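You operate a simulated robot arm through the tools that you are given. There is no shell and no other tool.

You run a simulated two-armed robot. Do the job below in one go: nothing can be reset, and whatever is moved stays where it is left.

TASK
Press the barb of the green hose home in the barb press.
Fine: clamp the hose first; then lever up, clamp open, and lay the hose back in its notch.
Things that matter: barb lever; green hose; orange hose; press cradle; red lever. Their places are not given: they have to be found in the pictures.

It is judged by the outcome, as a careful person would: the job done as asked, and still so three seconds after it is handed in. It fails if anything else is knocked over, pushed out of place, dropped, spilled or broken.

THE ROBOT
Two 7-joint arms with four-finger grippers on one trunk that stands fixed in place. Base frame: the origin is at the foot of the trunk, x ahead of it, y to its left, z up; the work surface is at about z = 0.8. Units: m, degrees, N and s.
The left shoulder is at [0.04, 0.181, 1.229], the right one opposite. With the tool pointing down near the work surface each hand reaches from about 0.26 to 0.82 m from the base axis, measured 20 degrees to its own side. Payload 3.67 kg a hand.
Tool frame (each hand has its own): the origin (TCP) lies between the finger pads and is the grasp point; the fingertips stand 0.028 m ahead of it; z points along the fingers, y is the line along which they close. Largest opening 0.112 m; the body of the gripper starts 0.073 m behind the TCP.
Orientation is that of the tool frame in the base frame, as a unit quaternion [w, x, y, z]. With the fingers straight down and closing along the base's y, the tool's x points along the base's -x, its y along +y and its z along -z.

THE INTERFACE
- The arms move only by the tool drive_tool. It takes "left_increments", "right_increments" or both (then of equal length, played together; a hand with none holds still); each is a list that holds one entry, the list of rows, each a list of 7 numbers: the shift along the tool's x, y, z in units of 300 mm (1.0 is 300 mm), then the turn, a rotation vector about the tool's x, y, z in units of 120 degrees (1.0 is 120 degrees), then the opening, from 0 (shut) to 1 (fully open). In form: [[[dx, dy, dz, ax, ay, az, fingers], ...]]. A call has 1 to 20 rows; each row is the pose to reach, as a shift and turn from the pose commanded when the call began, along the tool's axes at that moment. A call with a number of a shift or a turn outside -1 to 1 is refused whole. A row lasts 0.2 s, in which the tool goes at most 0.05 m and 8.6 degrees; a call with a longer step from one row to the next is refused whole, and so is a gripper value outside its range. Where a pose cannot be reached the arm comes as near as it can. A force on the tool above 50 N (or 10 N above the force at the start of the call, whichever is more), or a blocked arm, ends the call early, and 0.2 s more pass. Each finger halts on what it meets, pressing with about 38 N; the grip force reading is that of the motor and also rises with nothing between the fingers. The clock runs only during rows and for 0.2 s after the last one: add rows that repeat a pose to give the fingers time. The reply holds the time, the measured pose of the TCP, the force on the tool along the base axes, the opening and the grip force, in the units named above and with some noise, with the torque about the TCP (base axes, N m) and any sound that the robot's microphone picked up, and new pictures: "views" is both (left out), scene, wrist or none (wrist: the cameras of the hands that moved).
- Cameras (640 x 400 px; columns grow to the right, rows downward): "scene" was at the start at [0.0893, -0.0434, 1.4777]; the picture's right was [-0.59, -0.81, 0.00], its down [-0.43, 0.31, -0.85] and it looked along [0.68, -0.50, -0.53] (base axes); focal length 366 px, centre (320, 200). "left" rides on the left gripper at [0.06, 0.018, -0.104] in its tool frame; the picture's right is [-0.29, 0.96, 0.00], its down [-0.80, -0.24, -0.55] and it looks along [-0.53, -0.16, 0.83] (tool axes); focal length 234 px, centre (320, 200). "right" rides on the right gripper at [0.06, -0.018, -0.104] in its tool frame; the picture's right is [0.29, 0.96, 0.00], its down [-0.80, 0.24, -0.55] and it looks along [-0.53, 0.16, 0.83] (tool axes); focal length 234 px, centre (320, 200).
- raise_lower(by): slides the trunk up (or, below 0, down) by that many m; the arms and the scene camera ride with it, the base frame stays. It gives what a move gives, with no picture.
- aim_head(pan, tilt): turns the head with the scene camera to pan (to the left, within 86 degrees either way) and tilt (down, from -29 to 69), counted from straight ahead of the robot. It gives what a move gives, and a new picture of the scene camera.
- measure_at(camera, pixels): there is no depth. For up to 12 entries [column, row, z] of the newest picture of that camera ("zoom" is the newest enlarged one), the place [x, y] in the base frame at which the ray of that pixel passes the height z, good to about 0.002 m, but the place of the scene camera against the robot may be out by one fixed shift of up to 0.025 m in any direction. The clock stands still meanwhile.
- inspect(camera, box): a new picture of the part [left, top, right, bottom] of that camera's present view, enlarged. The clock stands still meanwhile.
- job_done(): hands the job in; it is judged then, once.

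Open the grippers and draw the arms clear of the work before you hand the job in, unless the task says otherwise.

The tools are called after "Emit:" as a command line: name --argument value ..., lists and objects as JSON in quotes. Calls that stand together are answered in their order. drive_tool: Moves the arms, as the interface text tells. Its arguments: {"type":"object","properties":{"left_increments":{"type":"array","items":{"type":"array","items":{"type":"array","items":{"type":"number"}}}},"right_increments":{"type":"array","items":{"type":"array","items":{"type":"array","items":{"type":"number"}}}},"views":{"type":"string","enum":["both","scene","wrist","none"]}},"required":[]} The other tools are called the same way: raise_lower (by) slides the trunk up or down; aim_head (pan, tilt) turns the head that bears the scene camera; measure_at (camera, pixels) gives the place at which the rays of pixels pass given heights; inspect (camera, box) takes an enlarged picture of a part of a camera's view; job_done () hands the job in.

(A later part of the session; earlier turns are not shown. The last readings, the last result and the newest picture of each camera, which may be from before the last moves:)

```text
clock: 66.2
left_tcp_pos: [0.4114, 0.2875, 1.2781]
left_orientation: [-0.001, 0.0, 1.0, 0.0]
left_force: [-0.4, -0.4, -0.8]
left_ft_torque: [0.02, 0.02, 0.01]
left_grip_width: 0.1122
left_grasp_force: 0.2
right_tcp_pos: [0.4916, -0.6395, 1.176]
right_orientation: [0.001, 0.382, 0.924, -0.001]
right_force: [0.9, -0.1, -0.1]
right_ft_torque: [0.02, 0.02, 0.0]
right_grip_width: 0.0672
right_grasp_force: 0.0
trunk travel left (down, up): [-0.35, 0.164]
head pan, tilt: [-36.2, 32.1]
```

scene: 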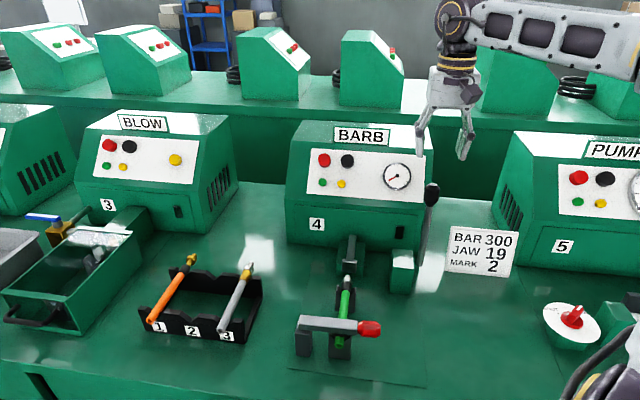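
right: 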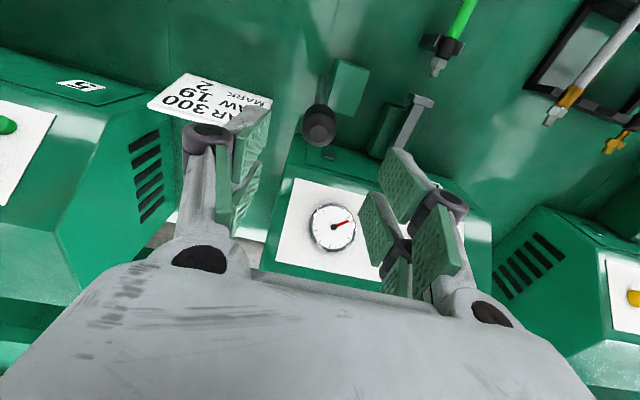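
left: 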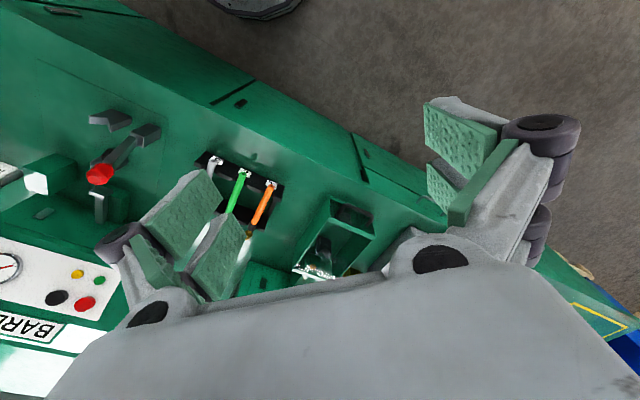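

The barb is fully seated with no stem showing, and the barb lever is upright and released. Next I'll reopen the clamp: I'll go back to the waiting spot beside the red knob and turn the hand to -135 again.

Emit:
drive_tool --right_increments '[[[0.06, 0.01, 0, 0, 0, 0.03, 0.6], [0.13, 0.02, 0, 0, 0, 0.1, 0.6], [0.21, 0.03, 0, 0, 0, 0.17, 0.6], [0.29, 0.04, 0.02, 0, 0, 0.24, 0.6], [0.37, 0.05, 0.04, 0, 0, 0.31, 0.6], [0.45, 0.06, 0.06, 0, 0, 0.38, 0.6], [0.53, 0.07, 0.08, 0, 0, 0.45, 0.6], [0.61, 0.08, 0.1, 0, 0, 0.52, 0.6], [0.69, 0.09, 0.12, 0, 0, 0.59, 0.6], [0.75, 0.1, 0.14, 0, 0, 0.66, 0.6], [0.781, 0.107, 0.153, 0, 0, 0.72, 0.6], [0.781, 0.107, 0.153, 0, 0, 0.75, 0.6]]]' --views "none"

```text
clock: 68.8
left_tcp_pos: [0.4107, 0.2858, 1.2783]
left_orientation: [0.0, 0.0, 1.0, -0.001]
left_force: [-0.6, 0.6, -0.2]
left_ft_torque: [-0.01, 0.0, 0.0]
left_grip_width: 0.1122
left_grasp_force: 0.1
right_tcp_pos: [0.3469, -0.4496, 1.1295]
right_orientation: [-0.001, 0.924, 0.383, 0.0]
right_force: [-0.6, -0.3, -0.1]
right_ft_torque: [-0.02, 0.02, 0.0]
right_grip_width: 0.0672
right_grasp_force: 0.1
trunk travel left (down, up): [-0.35, 0.164]
head pan, tilt: [-36.2, 32.1]
```

Now I'll tilt the hand 50 degrees and lower it to the approach pose beside the red knob, as before.

Emit:
drive_tool --right_increments '[[[0, 0.003, 0.06, 0, 0.05, 0, 0.6], [0, 0.003, 0.15, 0, 0.11, 0, 0.6], [0, 0.003, 0.25, 0, 0.17, 0, 0.6], [0, 0.003, 0.35, 0, 0.235, 0, 0.6], [0, 0.003, 0.45, 0, 0.3, 0, 0.6], [0, 0.003, 0.53, 0, 0.36, 0, 0.6], [0, 0.003, 0.58, 0, 0.417, 0, 0.6]]]' --views "both"

```text
clock: 70.4
left_tcp_pos: [0.4113, 0.286, 1.2774]
left_orientation: [-0.001, 0.0, 1.0, 0.0]
left_force: [0.2, -0.7, -0.4]
left_ft_torque: [0.01, 0.0, -0.01]
left_grip_width: 0.1122
left_grasp_force: 0.1
right_tcp_pos: [0.349, -0.4531, 0.9558]
right_orientation: [-0.162, 0.837, 0.347, 0.392]
right_force: [-1.6, -0.7, 0.2]
right_ft_torque: [0.02, 0.01, -0.01]
right_grip_width: 0.0672
right_grasp_force: 0.1
trunk travel left (down, up): [-0.35, 0.164]
head pan, tilt: [-36.2, 32.1]
```

scene: 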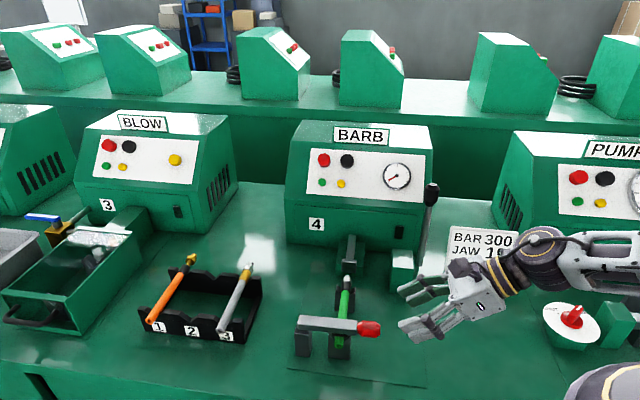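
right: 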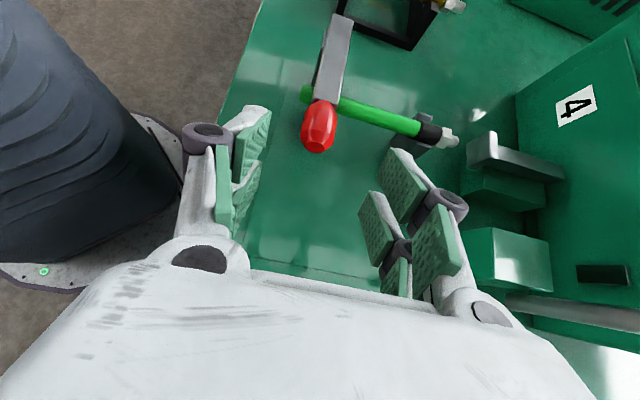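

The same approach pose as before, with the knob ahead at (319,127). I'll advance 0.1 m along the hand's axis and close on the knob.

Emit:
drive_tool --right_increments '[[[0, 0, 0.1, 0, 0, 0, 0.6], [0, 0, 0.2, 0, 0, 0, 0.6], [0, 0, 0.28, 0, 0, 0, 0.6], [0, 0, 0.335, 0, 0, 0, 0.6], [0, 0, 0.335, 0, 0, 0, 0.45], [0, 0, 0.335, 0, 0, 0, 0.3], [0, 0, 0.335, 0, 0, 0, 0.1], [0, 0, 0.335, 0, 0, 0, 0.1]]]' --views "both"

```text
clock: 72.2
left_tcp_pos: [0.4112, 0.2865, 1.2776]
left_orientation: [0.0, -0.001, 1.0, 0.0]
left_force: [0.1, 0.2, -0.5]
left_ft_torque: [-0.02, 0.0, 0.0]
left_grip_width: 0.1122
left_grasp_force: 0.0
right_tcp_pos: [0.4022, -0.3975, 0.8922]
right_orientation: [-0.162, 0.837, 0.348, 0.39]
right_force: [-3.1, 1.0, -0.2]
right_ft_torque: [0.12, -0.01, 0.1]
right_grip_width: 0.0286
right_grasp_force: 45.3
trunk travel left (down, up): [-0.35, 0.164]
head pan, tilt: [-36.2, 32.1]
```

scene: 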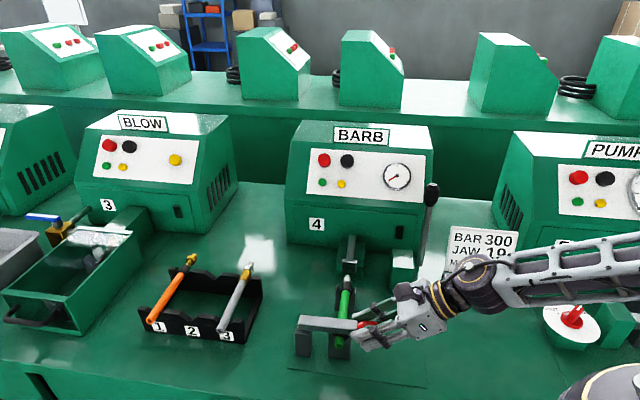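
right: 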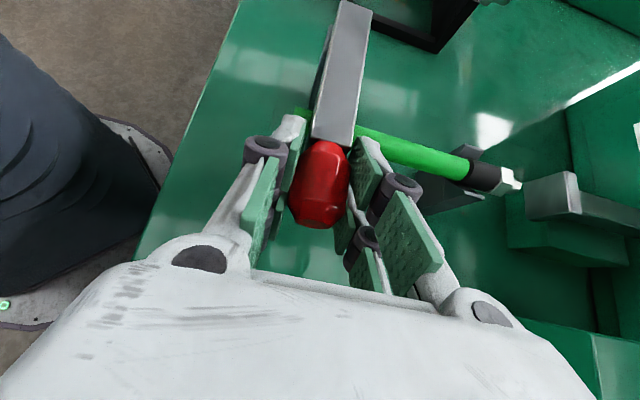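

The knob is gripped with little load. I'll begin lifting the lever along its arc, turning the hand back with it, first to about 70 degrees.

Emit:
drive_tool --right_increments '[[[0.018, 0, -0.01, 0, -0.024, 0, 0.1], [0.036, 0, -0.019, 0, -0.047, 0, 0.1], [0.053, 0, -0.026, 0, -0.068, 0, 0.1], [0.07, 0, -0.033, 0, -0.088, 0, 0.1]]]' --views "scene"

Emit:
inspect --camera "scene" --box '[285, 250, 405, 370]'

```text
clock: 73.2
left_tcp_pos: [0.4078, 0.2878, 1.279]
left_orientation: [0.001, 0.001, 1.0, -0.001]
left_force: [0.0, 0.3, 0.7]
left_ft_torque: [0.03, -0.02, 0.0]
left_grip_width: 0.1119
left_grasp_force: 0.0
right_tcp_pos: [0.4051, -0.3946, 0.9146]
right_orientation: [-0.128, 0.87, 0.36, 0.312]
right_force: [-15.3, -9.1, 7.9]
right_ft_torque: [0.35, -0.44, -0.02]
right_grip_width: 0.0285
right_grasp_force: 45.3
trunk travel left (down, up): [-0.35, 0.164]
head pan, tilt: [-36.2, 32.1]
```

scene: 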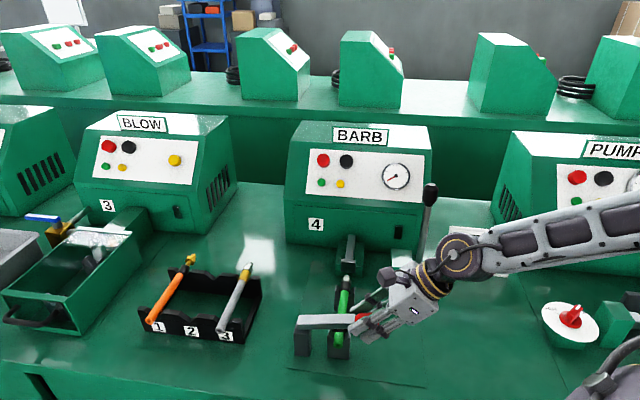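

```text
3.33 times, centred on (345, 310) of scene
```

zoom: 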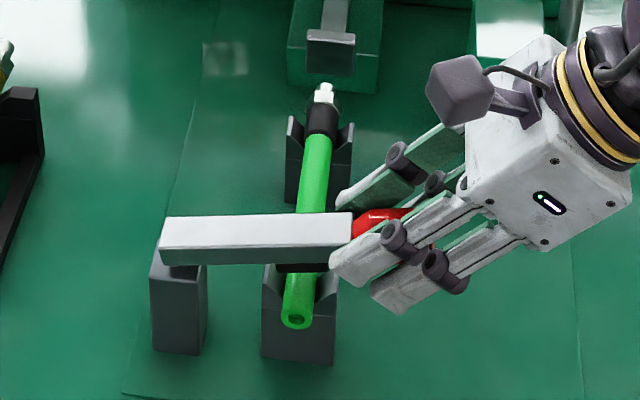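

The lever is lifting and the hose stays in the cradle. A 19 N outward force says my radius is slightly small, so I'll enlarge it and continue to about 40 degrees.

Emit:
drive_tool --right_increments '[[[0.027, 0.002, -0.028, 0, -0.042, 0, 0.1], [0.061, 0.002, -0.043, 0, -0.083, 0, 0.1], [0.096, 0.002, -0.054, 0, -0.125, 0, 0.1], [0.132, 0.002, -0.063, 0, -0.167, 0, 0.1], [0.169, 0.002, -0.068, 0, -0.208, 0, 0.1], [0.207, 0.002, -0.07, 0, -0.25, 0, 0.1]]]' --views "scene"

Emit:
inspect --camera "scene" --box '[285, 230, 405, 370]'

```text
clock: 74.6
left_tcp_pos: [0.4083, 0.2863, 1.2793]
left_orientation: [0.001, 0.0, 1.0, 0.001]
left_force: [0.3, -0.5, -0.3]
left_ft_torque: [-0.02, 0.0, -0.01]
left_grip_width: 0.1123
left_grasp_force: 0.1
right_tcp_pos: [0.4292, -0.3688, 0.9699]
right_orientation: [-0.032, 0.92, 0.382, 0.077]
right_force: [-14.9, -12.0, 17.8]
right_ft_torque: [-0.02, -0.09, 0.05]
right_grip_width: 0.0276
right_grasp_force: 45.3
trunk travel left (down, up): [-0.35, 0.164]
head pan, tilt: [-36.2, 32.1]
```

scene: 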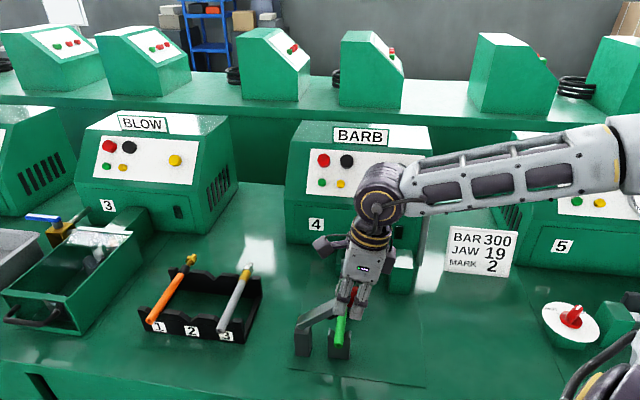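

```text
2.86 times, centred on (345, 300) of scene
```

zoom: 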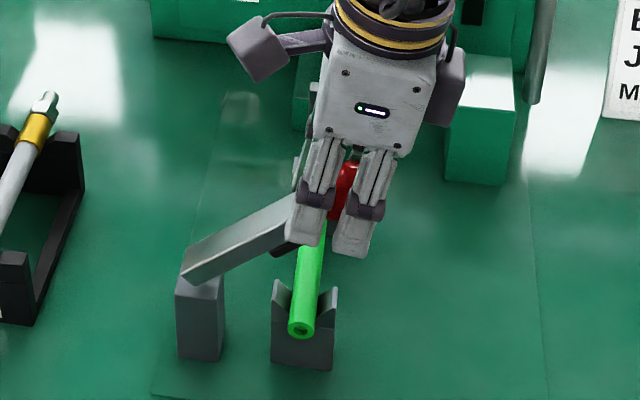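

The lever is up to about 40 degrees and the hose is undisturbed. The force still points outward (26 N), so I'll use a larger radius and continue to about 10 degrees.

Emit:
drive_tool --right_increments '[[[-0.001, 0, -0.034, 0, -0.012, 0, 0.1], [0.027, 0, -0.048, 0, -0.024, 0, 0.1], [0.057, 0, -0.06, 0, -0.036, 0, 0.1], [0.095, 0, -0.072, 0, -0.048, 0, 0.1], [0.133, 0, -0.081, 0, -0.06, 0, 0.1], [0.173, 0, -0.086, 0, -0.07, 0, 0.1], [0.213, 0, -0.088, 0, -0.08, 0, 0.1]]]' --views "scene"

Emit:
inspect --camera "scene" --box '[275, 220, 395, 370]'

```text
clock: 76.2
left_tcp_pos: [0.4095, 0.2889, 1.2788]
left_orientation: [0.001, -0.001, 1.0, -0.001]
left_force: [0.3, 0.6, -0.3]
left_ft_torque: [0.0, 0.01, 0.01]
left_grip_width: 0.1119
left_grasp_force: 0.1
right_tcp_pos: [0.4721, -0.3266, 1.0094]
right_orientation: [0.002, 0.923, 0.384, 0.001]
right_force: [-14.2, 1.7, 12.0]
right_ft_torque: [-0.48, 0.64, -0.08]
right_grip_width: 0.0283
right_grasp_force: 45.2
trunk travel left (down, up): [-0.35, 0.164]
head pan, tilt: [-36.2, 32.1]
```

scene: 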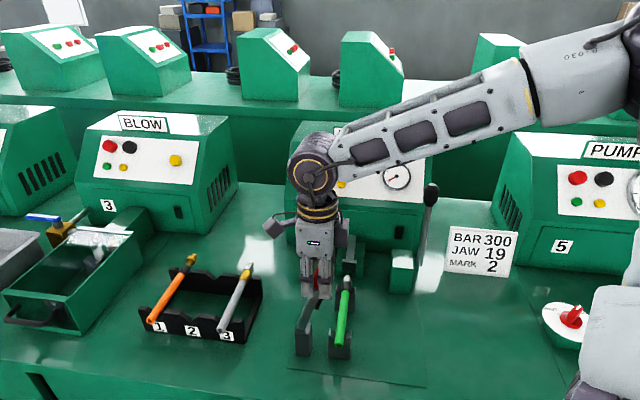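

```text
2.67 times, centred on (335, 295) of scene
```

zoom: 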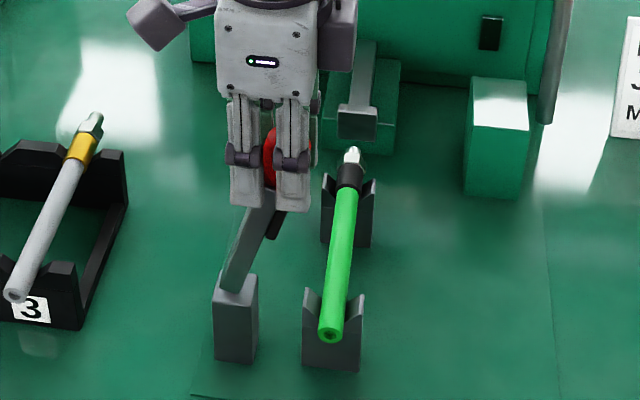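

The lever is nearly upright. I'll take it through vertical and back to its original open lean, easing the 11 N sideways load as well.

Emit:
drive_tool --right_increments '[[[0.03, -0.004, -0.012, 0, 0, 0, 0.1], [0.065, -0.006, -0.016, 0, 0, 0, 0.1], [0.1, -0.006, -0.016, 0, 0, 0, 0.1], [0.135, -0.006, -0.011, 0, 0, 0, 0.1], [0.168, -0.006, -0.004, 0, 0, 0, 0.1], [0.168, -0.006, -0.004, 0, 0, 0, 0.1]]]' --views "scene"

Emit:
inspect --camera "scene" --box '[275, 220, 395, 370]'

```text
clock: 77.6
left_tcp_pos: [0.4104, 0.2869, 1.2788]
left_orientation: [0.0, -0.001, 1.0, -0.001]
left_force: [-0.9, 0.3, -0.2]
left_ft_torque: [0.01, -0.03, 0.01]
left_grip_width: 0.112
left_grasp_force: 0.0
right_tcp_pos: [0.509, -0.2908, 1.0096]
right_orientation: [0.001, 0.923, 0.384, 0.002]
right_force: [2.1, -10.2, 19.7]
right_ft_torque: [-0.8, 0.64, 0.03]
right_grip_width: 0.0281
right_grasp_force: 45.0
trunk travel left (down, up): [-0.35, 0.164]
head pan, tilt: [-36.2, 32.1]
```

scene: 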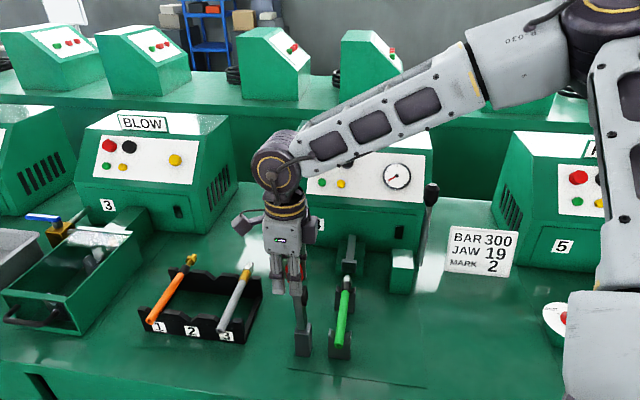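

```text
2.67 times, centred on (335, 295) of scene
```

zoom: 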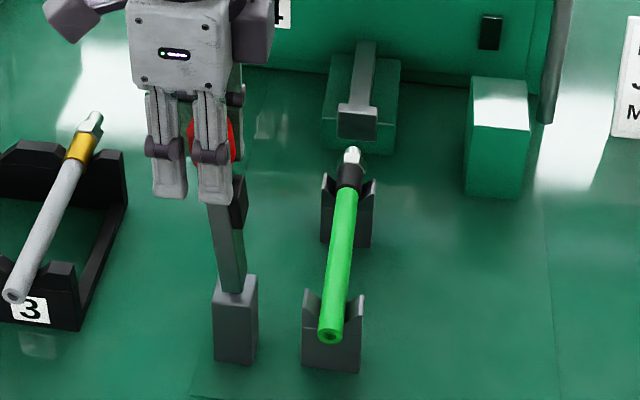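

The clamp is open, though its lean seems slightly less than at the start. I'll push the knob a further 1 cm outward towards its stop.

Emit:
drive_tool --right_increments '[[[0.012, 0.003, -0.01, 0, 0, 0, 0.1], [0.024, 0.005, -0.01, 0, 0, 0, 0.1], [0.036, 0.005, -0.008, 0, 0, 0, 0.1], [0.036, 0.005, -0.008, 0, 0, 0, 0.1]]]' --views "scene"

Emit:
inspect --camera "scene" --box '[275, 220, 395, 370]'

```text
clock: 78.6
left_tcp_pos: [0.4103, 0.2858, 1.2782]
left_orientation: [0.0, -0.001, 1.0, 0.001]
left_force: [1.2, 0.2, 0.2]
left_ft_torque: [0.01, 0.02, 0.02]
left_grip_width: 0.1119
left_grasp_force: 0.3
right_tcp_pos: [0.5149, -0.2838, 1.0065]
right_orientation: [-0.001, 0.923, 0.384, -0.002]
right_force: [-10.3, -7.8, -11.5]
right_ft_torque: [-0.78, 0.85, -0.05]
right_grip_width: 0.0281
right_grasp_force: 45.5
trunk travel left (down, up): [-0.35, 0.164]
head pan, tilt: [-36.2, 32.1]
```

scene: 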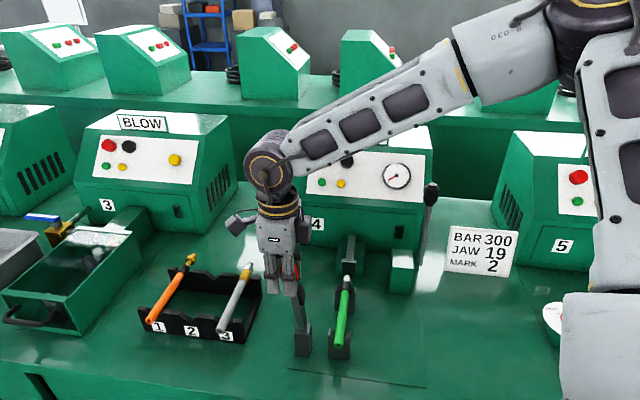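

```text
2.67 times, centred on (335, 295) of scene
```

zoom: 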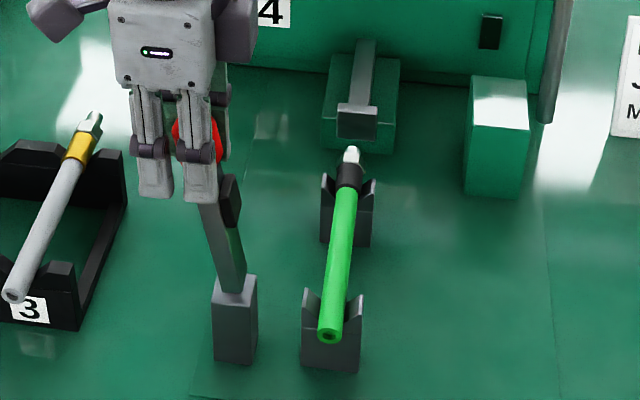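

The lean now matches the start (slope about 0.3) and the force shows the stop. I'll open the fingers and rise clear of the knob.

Emit:
drive_tool --right_increments '[[[-0.008, 0, 0.002, 0, 0, 0, 0.25], [-0.008, 0, 0.002, 0, 0, 0, 0.4], [-0.008, 0, 0.002, 0, 0, 0, 0.6], [-0.008, 0, 0.002, 0, 0, 0, 0.6], [-0.008, 0, -0.1, 0, 0, 0, 0.6], [-0.008, 0, -0.22, 0, 0, 0, 0.6], [-0.008, 0, -0.36, 0, 0, 0, 0.6], [-0.008, 0, -0.45, 0, 0, 0, 0.6]]]' --views "both"

Emit:
inspect --camera "scene" --box '[275, 220, 395, 370]'

```text
clock: 80.4
left_tcp_pos: [0.4114, 0.2878, 1.279]
left_orientation: [0.0, 0.0, 1.0, -0.001]
left_force: [-0.1, -0.7, 0.5]
left_ft_torque: [-0.02, 0.01, 0.0]
left_grip_width: 0.1119
left_grasp_force: 0.0
right_tcp_pos: [0.5138, -0.2844, 1.1459]
right_orientation: [0.001, 0.924, 0.384, 0.0]
right_force: [0.0, 0.0, -0.2]
right_ft_torque: [-0.02, 0.02, -0.01]
right_grip_width: 0.0674
right_grasp_force: 0.1
trunk travel left (down, up): [-0.35, 0.164]
head pan, tilt: [-36.2, 32.1]
```

scene: 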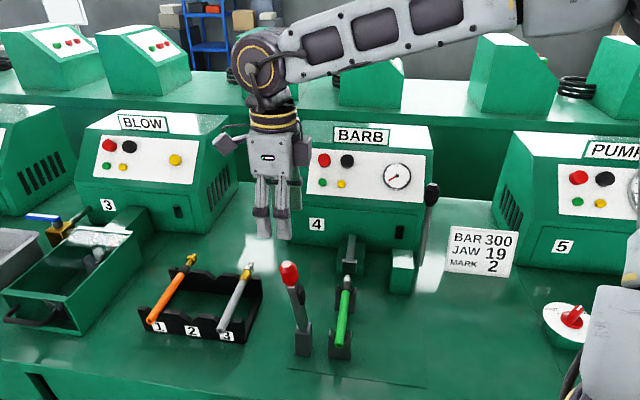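
right: 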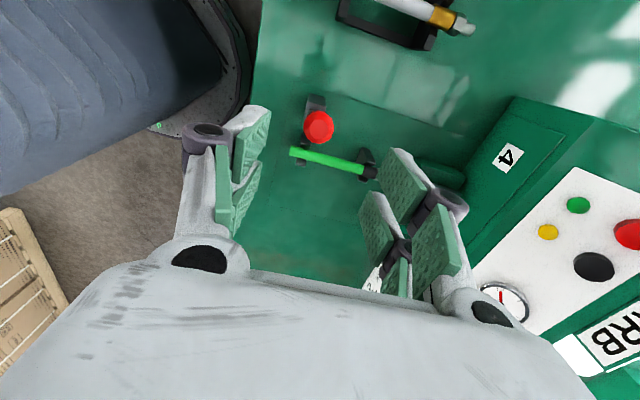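

```text
2.67 times, centred on (335, 295) of scene
```

zoom: 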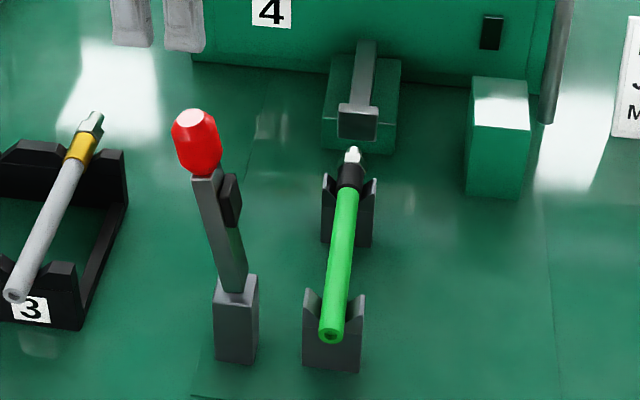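

The clamp is open with the lever where it began, and the hose lies free in the cradle. I'll turn back to the hose-grasp yaw and move above the hose.

Emit:
drive_tool --right_increments '[[[-0.02, 0.01, 0, 0, 0, -0.068, 0.5], [-0.05, 0.03, 0, 0, 0, -0.136, 0.5], [-0.08, 0.05, 0, 0, 0, -0.205, 0.5], [-0.11, 0.07, 0, 0, 0, -0.273, 0.5], [-0.14, 0.09, 0, 0, 0, -0.341, 0.5], [-0.17, 0.11, 0, 0, 0, -0.409, 0.5], [-0.2, 0.13, 0, 0, 0, -0.477, 0.5], [-0.24, 0.15, 0, 0, 0, -0.545, 0.5], [-0.28, 0.17, 0, 0, 0, -0.614, 0.5], [-0.32, 0.19, 0, 0, 0, -0.682, 0.5], [-0.339, 0.207, 0, 0, 0, -0.75, 0.5], [-0.339, 0.207, 0.12, 0, 0, -0.75, 0.5], [-0.339, 0.207, 0.26, 0, 0, -0.75, 0.5], [-0.339, 0.207, 0.4, 0, 0, -0.75, 0.5], [-0.339, 0.207, 0.55, 0, 0, -0.75, 0.5]]]' --views "both"

```text
clock: 83.6
left_tcp_pos: [0.4121, 0.2876, 1.2779]
left_orientation: [-0.001, 0.0, 1.0, 0.0]
left_force: [0.6, -0.4, -0.8]
left_ft_torque: [0.06, 0.06, 0.01]
left_grip_width: 0.1121
left_grasp_force: 0.0
right_tcp_pos: [0.488, -0.401, 0.9821]
right_orientation: [0.0, 0.382, 0.924, -0.001]
right_force: [0.1, 0.1, -0.6]
right_ft_torque: [0.05, 0.03, 0.04]
right_grip_width: 0.0559
right_grasp_force: 0.1
trunk travel left (down, up): [-0.35, 0.164]
head pan, tilt: [-36.2, 32.1]
```

scene: 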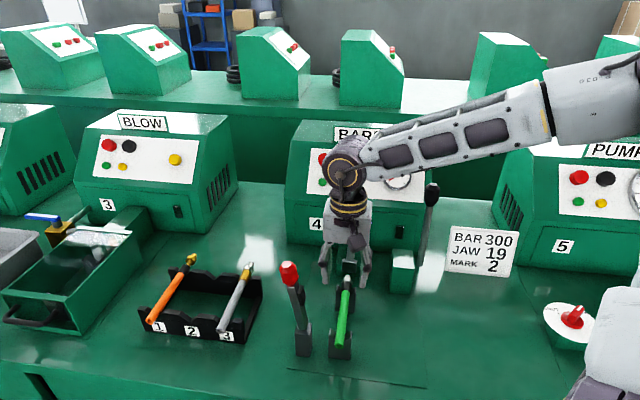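
right: 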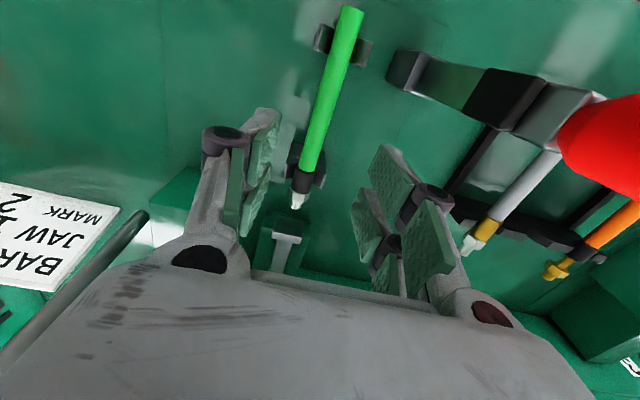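

The hose lies between the open fingers. I'll measure its line to centre the grasp.

Emit:
measure_at --camera "right" --pixels '[[351, 12, 0.86], [341, 50, 0.86], [326, 100, 0.86], [311, 150, 0.86], [304, 172, 0.86], [297, 205, 0.86]]'

Emit:
inspect --camera "right" --box '[260, 0, 400, 250]'

```text
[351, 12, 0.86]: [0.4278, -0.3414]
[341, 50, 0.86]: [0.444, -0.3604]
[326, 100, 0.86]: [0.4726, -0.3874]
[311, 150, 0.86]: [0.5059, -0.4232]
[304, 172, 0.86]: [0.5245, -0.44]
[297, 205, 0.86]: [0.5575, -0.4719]
```

```text
1.60 times, centred on (330, 125) of right
```

zoom: 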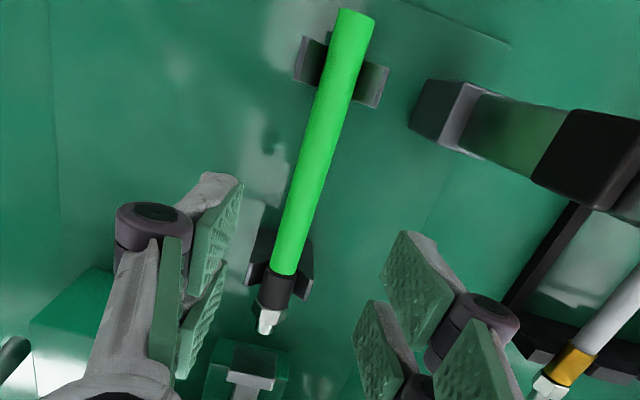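

The hose line is at w≈0.060, matching the TCP, and the tail offset equals the original grasp. I'll lower to z≈0.861 and close on the hose.

Emit:
drive_tool --right_increments '[[[0, -0.002, 0.1, 0, 0, 0, 0.5], [0, -0.002, 0.2, 0, 0, 0, 0.5], [0, -0.002, 0.3, 0, 0, 0, 0.5], [0, -0.002, 0.36, 0, 0, 0, 0.5], [0, -0.002, 0.405, 0, 0, 0, 0.5], [0, -0.002, 0.405, 0, 0, 0, 0.5]]]' --views "wrist"

```text
clock: 85.0
left_tcp_pos: [0.411, 0.288, 1.2778]
left_orientation: [0.0, 0.0, 1.0, 0.0]
left_force: [0.0, 0.3, 0.3]
left_ft_torque: [0.01, -0.02, 0.0]
left_grip_width: 0.1122
left_grasp_force: 0.1
right_tcp_pos: [0.4875, -0.4013, 0.8578]
right_orientation: [0.0, 0.382, 0.924, -0.001]
right_force: [-0.1, -0.3, 0.7]
right_ft_torque: [-0.03, 0.04, 0.02]
right_grip_width: 0.0561
right_grasp_force: 0.1
trunk travel left (down, up): [-0.35, 0.164]
head pan, tilt: [-36.2, 32.1]
```

right: 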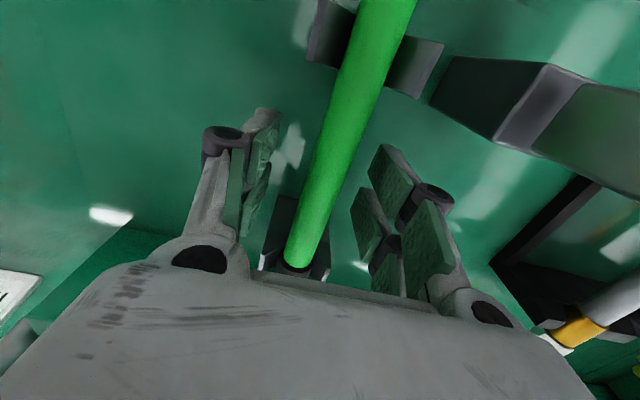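

Everything is centred and free of contact. I'll close on the hose.

Emit:
drive_tool --right_increments '[[[0, 0, 0, 0, 0, 0, 0.3], [0, 0, 0, 0, 0, 0, 0.15], [0, 0, 0, 0, 0, 0, 0.0], [0, 0, 0, 0, 0, 0, 0.0], [0, 0, 0, 0, 0, 0, 0.0]]]' --views "wrist"

```text
clock: 86.2
left_tcp_pos: [0.411, 0.2866, 1.2781]
left_orientation: [0.0, 0.0, 1.0, 0.0]
left_force: [0.3, -0.3, 0.2]
left_ft_torque: [0.01, 0.0, -0.01]
left_grip_width: 0.1121
left_grasp_force: 0.1
right_tcp_pos: [0.4869, -0.4015, 0.859]
right_orientation: [0.0, 0.382, 0.924, -0.002]
right_force: [0.5, 0.1, -0.4]
right_ft_torque: [0.06, 0.01, -0.05]
right_grip_width: 0.0159
right_grasp_force: 38.1
trunk travel left (down, up): [-0.35, 0.164]
head pan, tilt: [-36.2, 32.1]
```

right: 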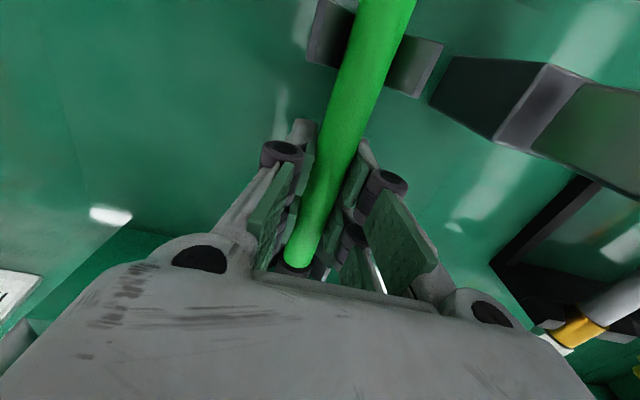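

The hose is held again (0.0159 m, 38 N). I'll lift it straight out of the cradle to z≈1.10 and carry it towards the rack.

Emit:
drive_tool --right_increments '[[[0, 0, -0.06, 0, 0, 0, 0], [0, 0, -0.18, 0, 0, 0, 0], [0, 0, -0.33, 0, 0, 0, 0], [0, 0, -0.48, 0, 0, 0, 0], [0, 0, -0.63, 0, 0, 0, 0], [0, 0, -0.76, 0, 0, 0, 0], [0, 0.02, -0.82, 0, 0, 0, 0], [0, 0.12, -0.82, 0, 0, 0, 0], [0, 0.25, -0.82, 0, 0, 0, 0], [0, 0.38, -0.82, 0, 0, 0, 0], [0, 0.5, -0.82, 0, 0, 0, 0], [0, 0.6, -0.82, 0, 0, 0, 0]]]' --views "both"

```text
clock: 88.8
left_tcp_pos: [0.413, 0.2873, 1.2776]
left_orientation: [0.0, 0.0, 1.0, 0.0]
left_force: [0.8, 0.0, 0.2]
left_ft_torque: [-0.02, 0.02, 0.0]
left_grip_width: 0.1121
left_grasp_force: 0.0
right_tcp_pos: [0.6136, -0.2724, 1.1041]
right_orientation: [-0.001, 0.382, 0.924, -0.002]
right_force: [1.3, -0.1, -1.2]
right_ft_torque: [-0.01, 0.06, 0.02]
right_grip_width: 0.0158
right_grasp_force: 37.7
trunk travel left (down, up): [-0.35, 0.164]
head pan, tilt: [-36.2, 32.1]
```

scene: 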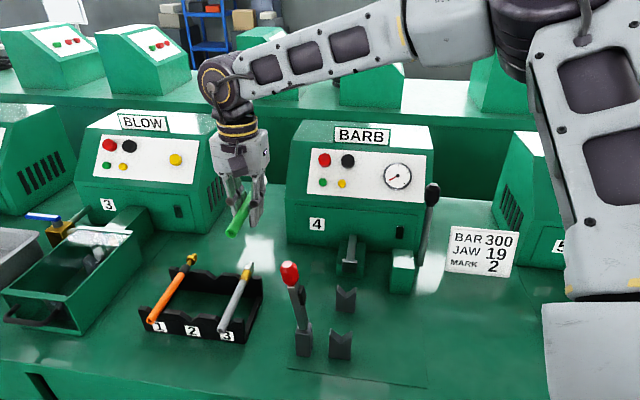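
right: 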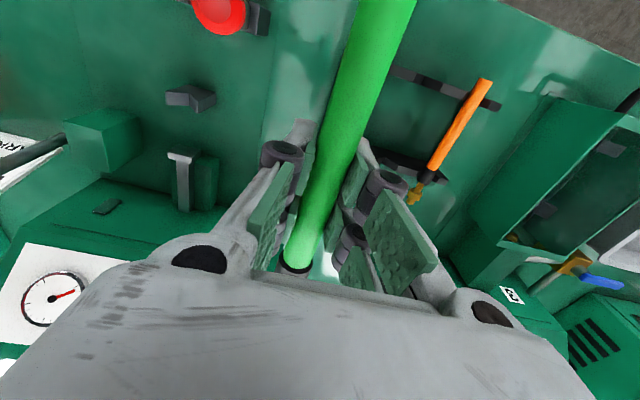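

The hose is clear, and the press shows empty posts with both levers at rest. I'll carry on over notch 2 (w≈0.370) and come down to z≈0.88.

Emit:
drive_tool --right_increments '[[[0, 0.1, 0, 0, 0, 0, 0], [0.001, 0.22, 0, 0, 0, 0, 0], [0.002, 0.34, 0, 0, 0, 0, 0], [0.003, 0.42, 0, 0, 0, 0, 0], [0.003, 0.429, 0.06, 0, 0, 0, 0], [0.003, 0.429, 0.18, 0, 0, 0, 0], [0.003, 0.429, 0.32, 0, 0, 0, 0], [0.003, 0.429, 0.46, 0, 0, 0, 0], [0.003, 0.429, 0.58, 0, 0, 0, 0], [0.003, 0.429, 0.67, 0, 0, 0, 0], [0.003, 0.429, 0.72, 0, 0, 0, 0]]]' --views "both"

```text
clock: 91.2
left_tcp_pos: [0.4125, 0.2858, 1.2776]
left_orientation: [0.0, 0.001, 1.0, 0.0]
left_force: [0.3, 0.7, -0.3]
left_ft_torque: [-0.01, -0.03, -0.02]
left_grip_width: 0.112
left_grasp_force: 0.1
right_tcp_pos: [0.6293, -0.2279, 0.9328]
right_orientation: [0.0, 0.382, 0.924, -0.001]
right_force: [-0.6, -0.4, -0.5]
right_ft_torque: [0.04, 0.03, 0.02]
right_grip_width: 0.016
right_grasp_force: 37.6
right hand out of reach, approached as far as the arm can: row 3, 4, 5, 6, 7, 8, 9, 10, 11
trunk travel left (down, up): [-0.35, 0.164]
head pan, tilt: [-36.2, 32.1]
```

scene: 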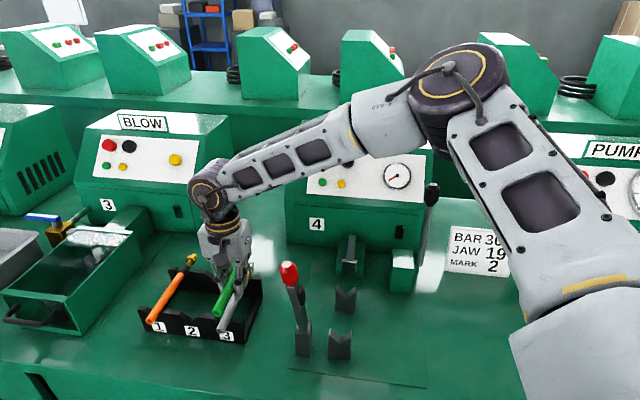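
right: 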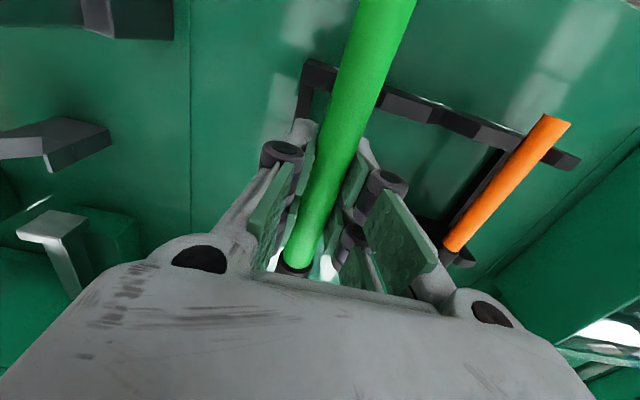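

The arm reported out of reach. Its elbow has drifted up, so the hand stopped short at w≈0.284, hovering above the grey hose without touching it. I'll raise straight up first, then move back towards the press to sort out the arm posture.

Emit:
drive_tool --right_increments '[[[0, 0, -0.1, 0, 0, 0, 0], [0, 0, -0.24, 0, 0, 0, 0], [0, 0, -0.38, 0, 0, 0, 0], [0, 0, -0.52, 0, 0, 0, 0], [0, 0, -0.62, 0, 0, 0, 0], [-0.03, -0.07, -0.66, 0, 0, 0, 0], [-0.06, -0.16, -0.66, 0, 0, 0, 0]]]' --views "both"

```text
clock: 92.8
left_tcp_pos: [0.41, 0.287, 1.2783]
left_orientation: [0.0, -0.001, 1.0, 0.001]
left_force: [0.5, -0.3, 0.3]
left_ft_torque: [0.03, -0.01, 0.0]
left_grip_width: 0.1121
left_grasp_force: 0.1
right_tcp_pos: [0.6063, -0.2798, 1.1354]
right_orientation: [0.0, 0.383, 0.924, 0.0]
right_force: [-0.2, -0.8, -0.1]
right_ft_torque: [0.05, 0.0, 0.02]
right_grip_width: 0.0163
right_grasp_force: 37.6
trunk travel left (down, up): [-0.35, 0.164]
head pan, tilt: [-36.2, 32.1]
```

scene: 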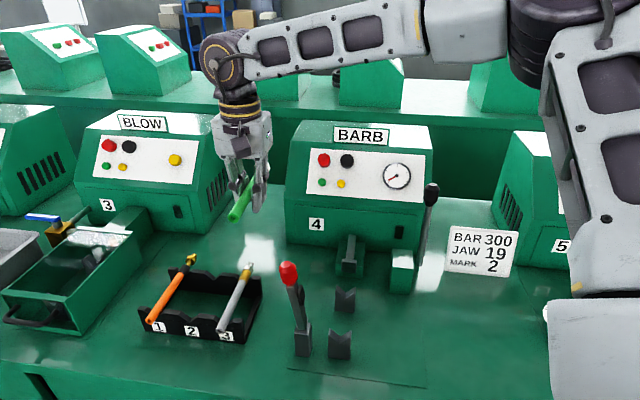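
right: 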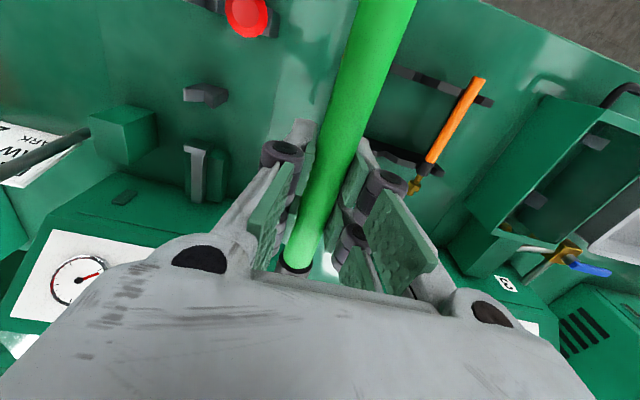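

The hose is safely up again at z=1.135. The elbow crept up because of how I tilted the hand while reopening the clamp. I'll move to open space above the cradle and run the opposite small loop (shift, tilt, shift back, untilt) with the hose kept level, to bring the elbow back down.

Emit:
drive_tool --right_increments '[[[0.05, -0.06, -0.05, 0, 0, 0, 0], [0.1, -0.12, -0.08, 0, 0, 0, 0], [0.15, -0.18, -0.085, 0, 0, 0, 0], [0.189, -0.236, -0.085, 0, 0, 0, 0]]]' --views "scene"

Emit:
drive_tool --right_increments '[[[0, -0.11, 0, 0, 0, 0, 0], [0, -0.22, 0, 0, 0, 0, 0], [0, -0.333, 0, 0, 0, 0, 0], [0, -0.333, 0, -0.07, 0, 0, 0], [0, -0.333, 0, -0.14, 0, 0, 0], [0, -0.333, 0, -0.208, 0, 0, 0], [0, -0.22, 0, -0.208, 0, 0, 0], [0, -0.11, 0, -0.208, 0, 0, 0], [0, 0, 0, -0.208, 0, 0, 0], [0, 0, 0, -0.14, 0, 0, 0], [0, 0, 0, -0.07, 0, 0, 0], [0, 0, 0, 0, 0, 0, 0]]]' --views "scene"

```text
clock: 93.8
left_tcp_pos: [0.4095, 0.2868, 1.2786]
left_orientation: [0.001, -0.001, 1.0, 0.0]
left_force: [0.0, -0.5, 0.5]
left_ft_torque: [0.03, -0.01, 0.03]
left_grip_width: 0.1121
left_grasp_force: 0.1
right_tcp_pos: [0.5154, -0.2896, 1.1613]
right_orientation: [0.0, 0.381, 0.925, -0.001]
right_force: [-0.7, -0.4, -1.7]
right_ft_torque: [0.07, 0.03, -0.01]
right_grip_width: 0.0158
right_grasp_force: 38.2
trunk travel left (down, up): [-0.35, 0.164]
head pan, tilt: [-36.2, 32.1]
```

scene: 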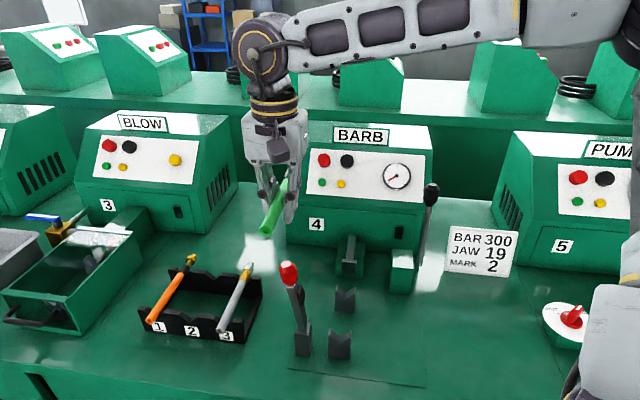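

```text
clock: 96.4
left_tcp_pos: [0.4114, 0.288, 1.2775]
left_orientation: [0.0, 0.0, 1.0, 0.0]
left_force: [-0.4, 0.3, -0.3]
left_ft_torque: [0.03, -0.05, 0.02]
left_grip_width: 0.112
left_grasp_force: 0.0
right_tcp_pos: [0.519, -0.2889, 1.1613]
right_orientation: [0.001, 0.382, 0.924, -0.001]
right_force: [-0.5, 1.0, -0.2]
right_ft_torque: [0.0, 0.03, -0.03]
right_grip_width: 0.0161
right_grasp_force: 38.4
trunk travel left (down, up): [-0.35, 0.164]
head pan, tilt: [-36.2, 32.1]
```

scene: 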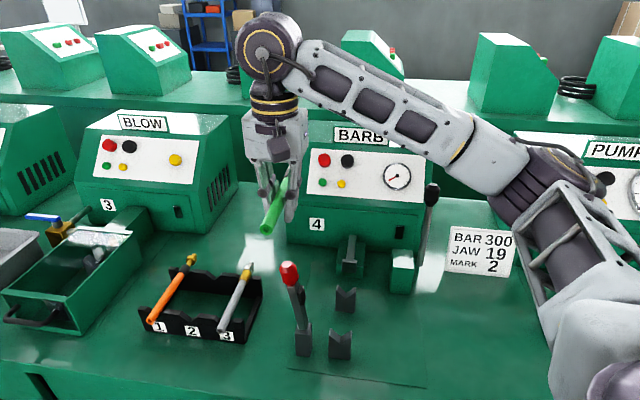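

The elbow has come back down to its earlier posture, now near (550,170) in the picture, with the hose still held level. I'll move over notch 2 at a safe height and check that the pose is truly reached before going down.

Emit:
drive_tool --right_increments '[[[-0.03, 0.08, 0, 0, 0, 0, 0], [-0.06, 0.19, 0, 0, 0, 0, 0], [-0.09, 0.31, 0.03, 0, 0, 0, 0], [-0.12, 0.43, 0.07, 0, 0, 0, 0], [-0.15, 0.54, 0.11, 0, 0, 0, 0], [-0.17, 0.63, 0.15, 0, 0, 0, 0], [-0.181, 0.691, 0.167, 0, 0, 0, 0]]]' --views "both"

```text
clock: 98.0
left_tcp_pos: [0.4122, 0.2866, 1.2784]
left_orientation: [0.0, 0.0, 1.0, 0.001]
left_force: [0.5, -0.2, -0.6]
left_ft_torque: [-0.05, 0.03, 0.01]
left_grip_width: 0.1122
left_grasp_force: 0.0
right_tcp_pos: [0.7052, -0.1805, 1.1089]
right_orientation: [0.001, 0.382, 0.924, -0.002]
right_force: [0.7, -0.1, -0.1]
right_ft_torque: [0.04, 0.05, -0.05]
right_grip_width: 0.0159
right_grasp_force: 37.9
trunk travel left (down, up): [-0.35, 0.164]
head pan, tilt: [-36.2, 32.1]
```

scene: 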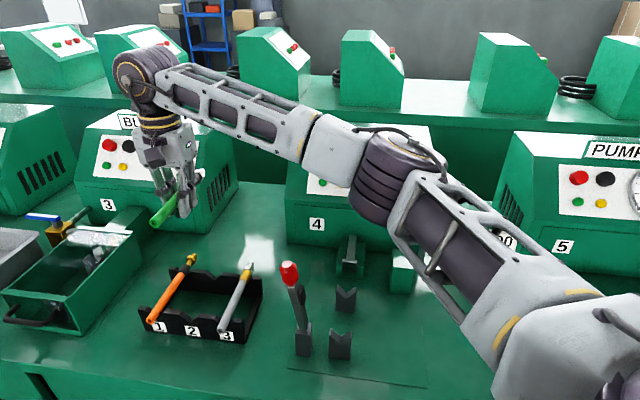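
right: 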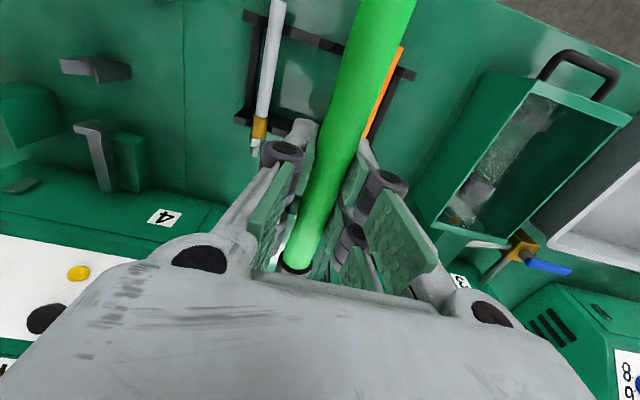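

The pose is reached exactly over notch 2 (u=0.626, w=0.371). I'll lower to z≈0.885, just above the notches.

Emit:
drive_tool --right_increments '[[[0, -0.002, 0.1, 0, 0, 0, 0], [0, -0.002, 0.24, 0, 0, 0, 0], [0, -0.002, 0.38, 0, 0, 0, 0], [0, -0.002, 0.52, 0, 0, 0, 0], [0, -0.002, 0.62, 0, 0, 0, 0], [0, -0.002, 0.7, 0, 0, 0, 0], [0, -0.002, 0.74, 0, 0, 0, 0]]]' --views "both"

Emit:
inspect --camera "scene" --box '[130, 220, 280, 350]'

```text
clock: 99.6
left_tcp_pos: [0.4119, 0.2886, 1.2779]
left_orientation: [0.0, 0.0, 1.0, 0.0]
left_force: [-1.0, 0.0, -0.3]
left_ft_torque: [0.01, 0.01, -0.02]
left_grip_width: 0.1123
left_grasp_force: 0.0
right_tcp_pos: [0.7026, -0.1812, 0.8864]
right_orientation: [0.0, 0.382, 0.924, -0.002]
right_force: [0.0, -0.2, -1.2]
right_ft_torque: [0.03, 0.03, -0.01]
right_grip_width: 0.0162
right_grasp_force: 38.3
trunk travel left (down, up): [-0.35, 0.164]
head pan, tilt: [-36.2, 32.1]
```

scene: 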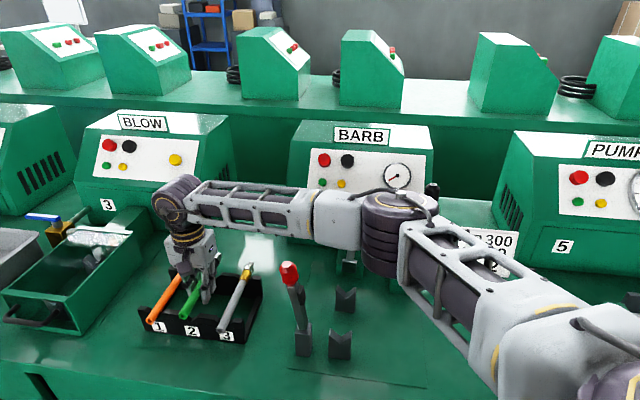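
right: 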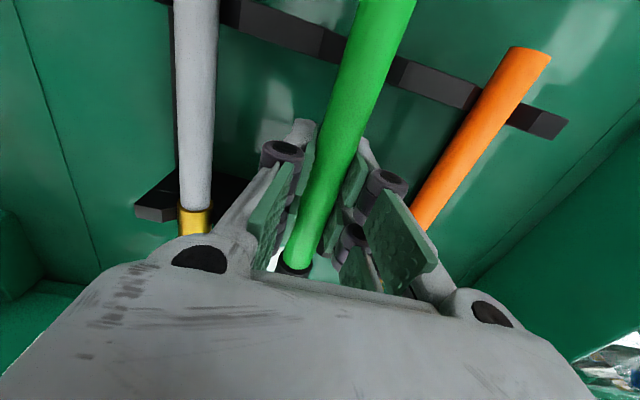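

```text
3.08 times, centred on (205, 285) of scene
```

zoom: 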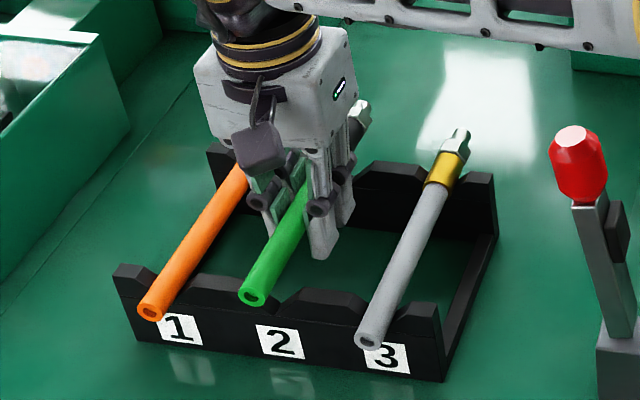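

The hose is right above notch 2. I'll lower to about z=0.862, then feel for contact.

Emit:
drive_tool --right_increments '[[[0, 0, 0.03, 0, 0, 0, 0], [0, 0, 0.055, 0, 0, 0, 0], [0, 0, 0.075, 0, 0, 0, 0], [0, 0, 0.075, 0, 0, 0, 0]]]' --views "none"

Emit:
drive_tool --right_increments '[[[0, 0, 0.005, 0, 0, 0, 0], [0, 0, 0.01, 0, 0, 0, 0], [0, 0, 0.01, 0, 0, 0, 0]]]' --views "none"

```text
clock: 100.6
left_tcp_pos: [0.4116, 0.2874, 1.2799]
left_orientation: [0.0, 0.0, 1.0, 0.0]
left_force: [-0.7, 0.3, 0.2]
left_ft_torque: [-0.02, 0.03, -0.03]
left_grip_width: 0.1119
left_grasp_force: 0.0
right_tcp_pos: [0.7028, -0.1832, 0.8655]
right_orientation: [0.0, 0.382, 0.924, -0.001]
right_force: [-0.1, 0.1, -1.1]
right_ft_torque: [0.02, 0.03, -0.02]
right_grip_width: 0.0161
right_grasp_force: 38.1
trunk travel left (down, up): [-0.35, 0.164]
head pan, tilt: [-36.2, 32.1]
```

```text
clock: 101.4
left_tcp_pos: [0.411, 0.2864, 1.2775]
left_orientation: [0.0, 0.0, 1.0, 0.0]
left_force: [-0.8, 0.3, -0.4]
left_ft_torque: [0.01, 0.04, 0.0]
left_grip_width: 0.1119
left_grasp_force: 0.0
right_tcp_pos: [0.7022, -0.1817, 0.8611]
right_orientation: [0.0, 0.382, 0.924, -0.001]
right_force: [0.3, 0.3, -0.3]
right_ft_torque: [0.04, 0.03, -0.01]
right_grip_width: 0.0161
right_grasp_force: 38.0
trunk travel left (down, up): [-0.35, 0.164]
head pan, tilt: [-36.2, 32.1]
```

Still free at z≈0.861. I'll shift 1 mm towards +w to match the pick position and go on down gently.

Emit:
drive_tool --right_increments '[[[0, 0.003, 0.003, 0, 0, 0, 0], [0, 0.004, 0.007, 0, 0, 0, 0], [0, 0.004, 0.01, 0, 0, 0, 0], [0, 0.004, 0.01, 0, 0, 0, 0]]]' --views "wrist"

```text
clock: 102.4
left_tcp_pos: [0.4102, 0.2875, 1.2769]
left_orientation: [-0.001, 0.0, 1.0, 0.0]
left_force: [0.2, 0.2, 0.2]
left_ft_torque: [0.01, -0.01, 0.0]
left_grip_width: 0.112
left_grasp_force: 0.1
right_tcp_pos: [0.7037, -0.1817, 0.8577]
right_orientation: [0.0, 0.382, 0.924, -0.001]
right_force: [0.3, -0.3, -0.3]
right_ft_torque: [0.05, 0.05, 0.01]
right_grip_width: 0.0162
right_grasp_force: 38.5
trunk travel left (down, up): [-0.35, 0.164]
head pan, tilt: [-36.2, 32.1]
```

right: 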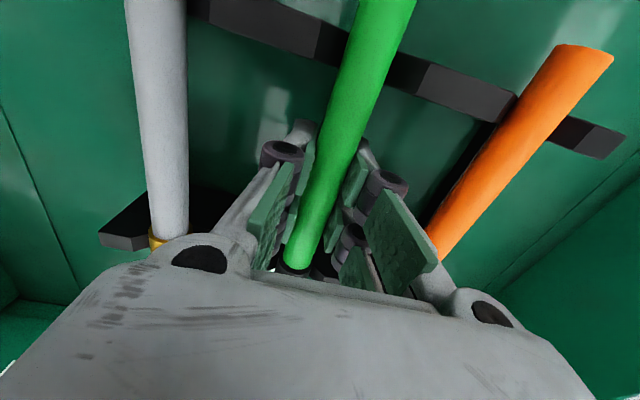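

No contact yet at z≈0.858, and the view matches the original pick picture closely. I'll step down further.

Emit:
drive_tool --right_increments '[[[0, 0, 0.003, 0, 0, 0, 0], [0, 0, 0.007, 0, 0, 0, 0], [0, 0, 0.01, 0, 0, 0, 0], [0, 0, 0.01, 0, 0, 0, 0]]]' --views "scene"

Emit:
inspect --camera "scene" --box '[140, 240, 270, 350]'

```text
clock: 103.4
left_tcp_pos: [0.4118, 0.2878, 1.2782]
left_orientation: [0.001, 0.0, 1.0, 0.0]
left_force: [0.7, 0.6, 0.1]
left_ft_torque: [0.04, -0.01, 0.03]
left_grip_width: 0.112
left_grasp_force: 0.0
right_tcp_pos: [0.7039, -0.181, 0.8565]
right_orientation: [0.0, 0.381, 0.925, -0.001]
right_force: [2.4, 2.3, 6.0]
right_ft_torque: [0.36, 0.34, -0.2]
right_grip_width: 0.0159
right_grasp_force: 38.5
trunk travel left (down, up): [-0.35, 0.164]
head pan, tilt: [-36.2, 32.1]
```

scene: 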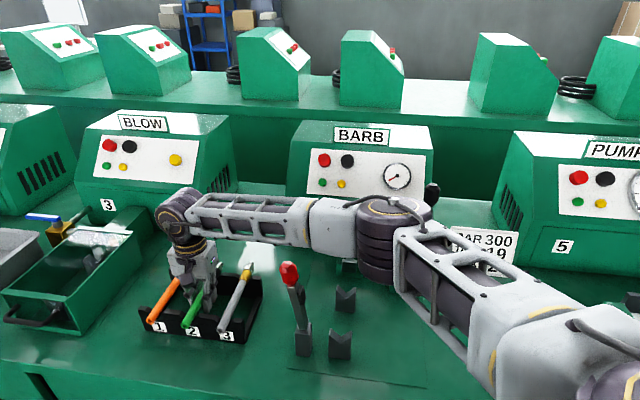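

```text
3.64 times, centred on (205, 295) of scene
```

zoom: 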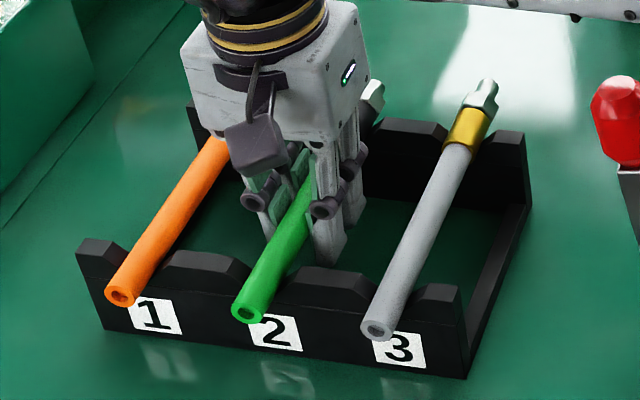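

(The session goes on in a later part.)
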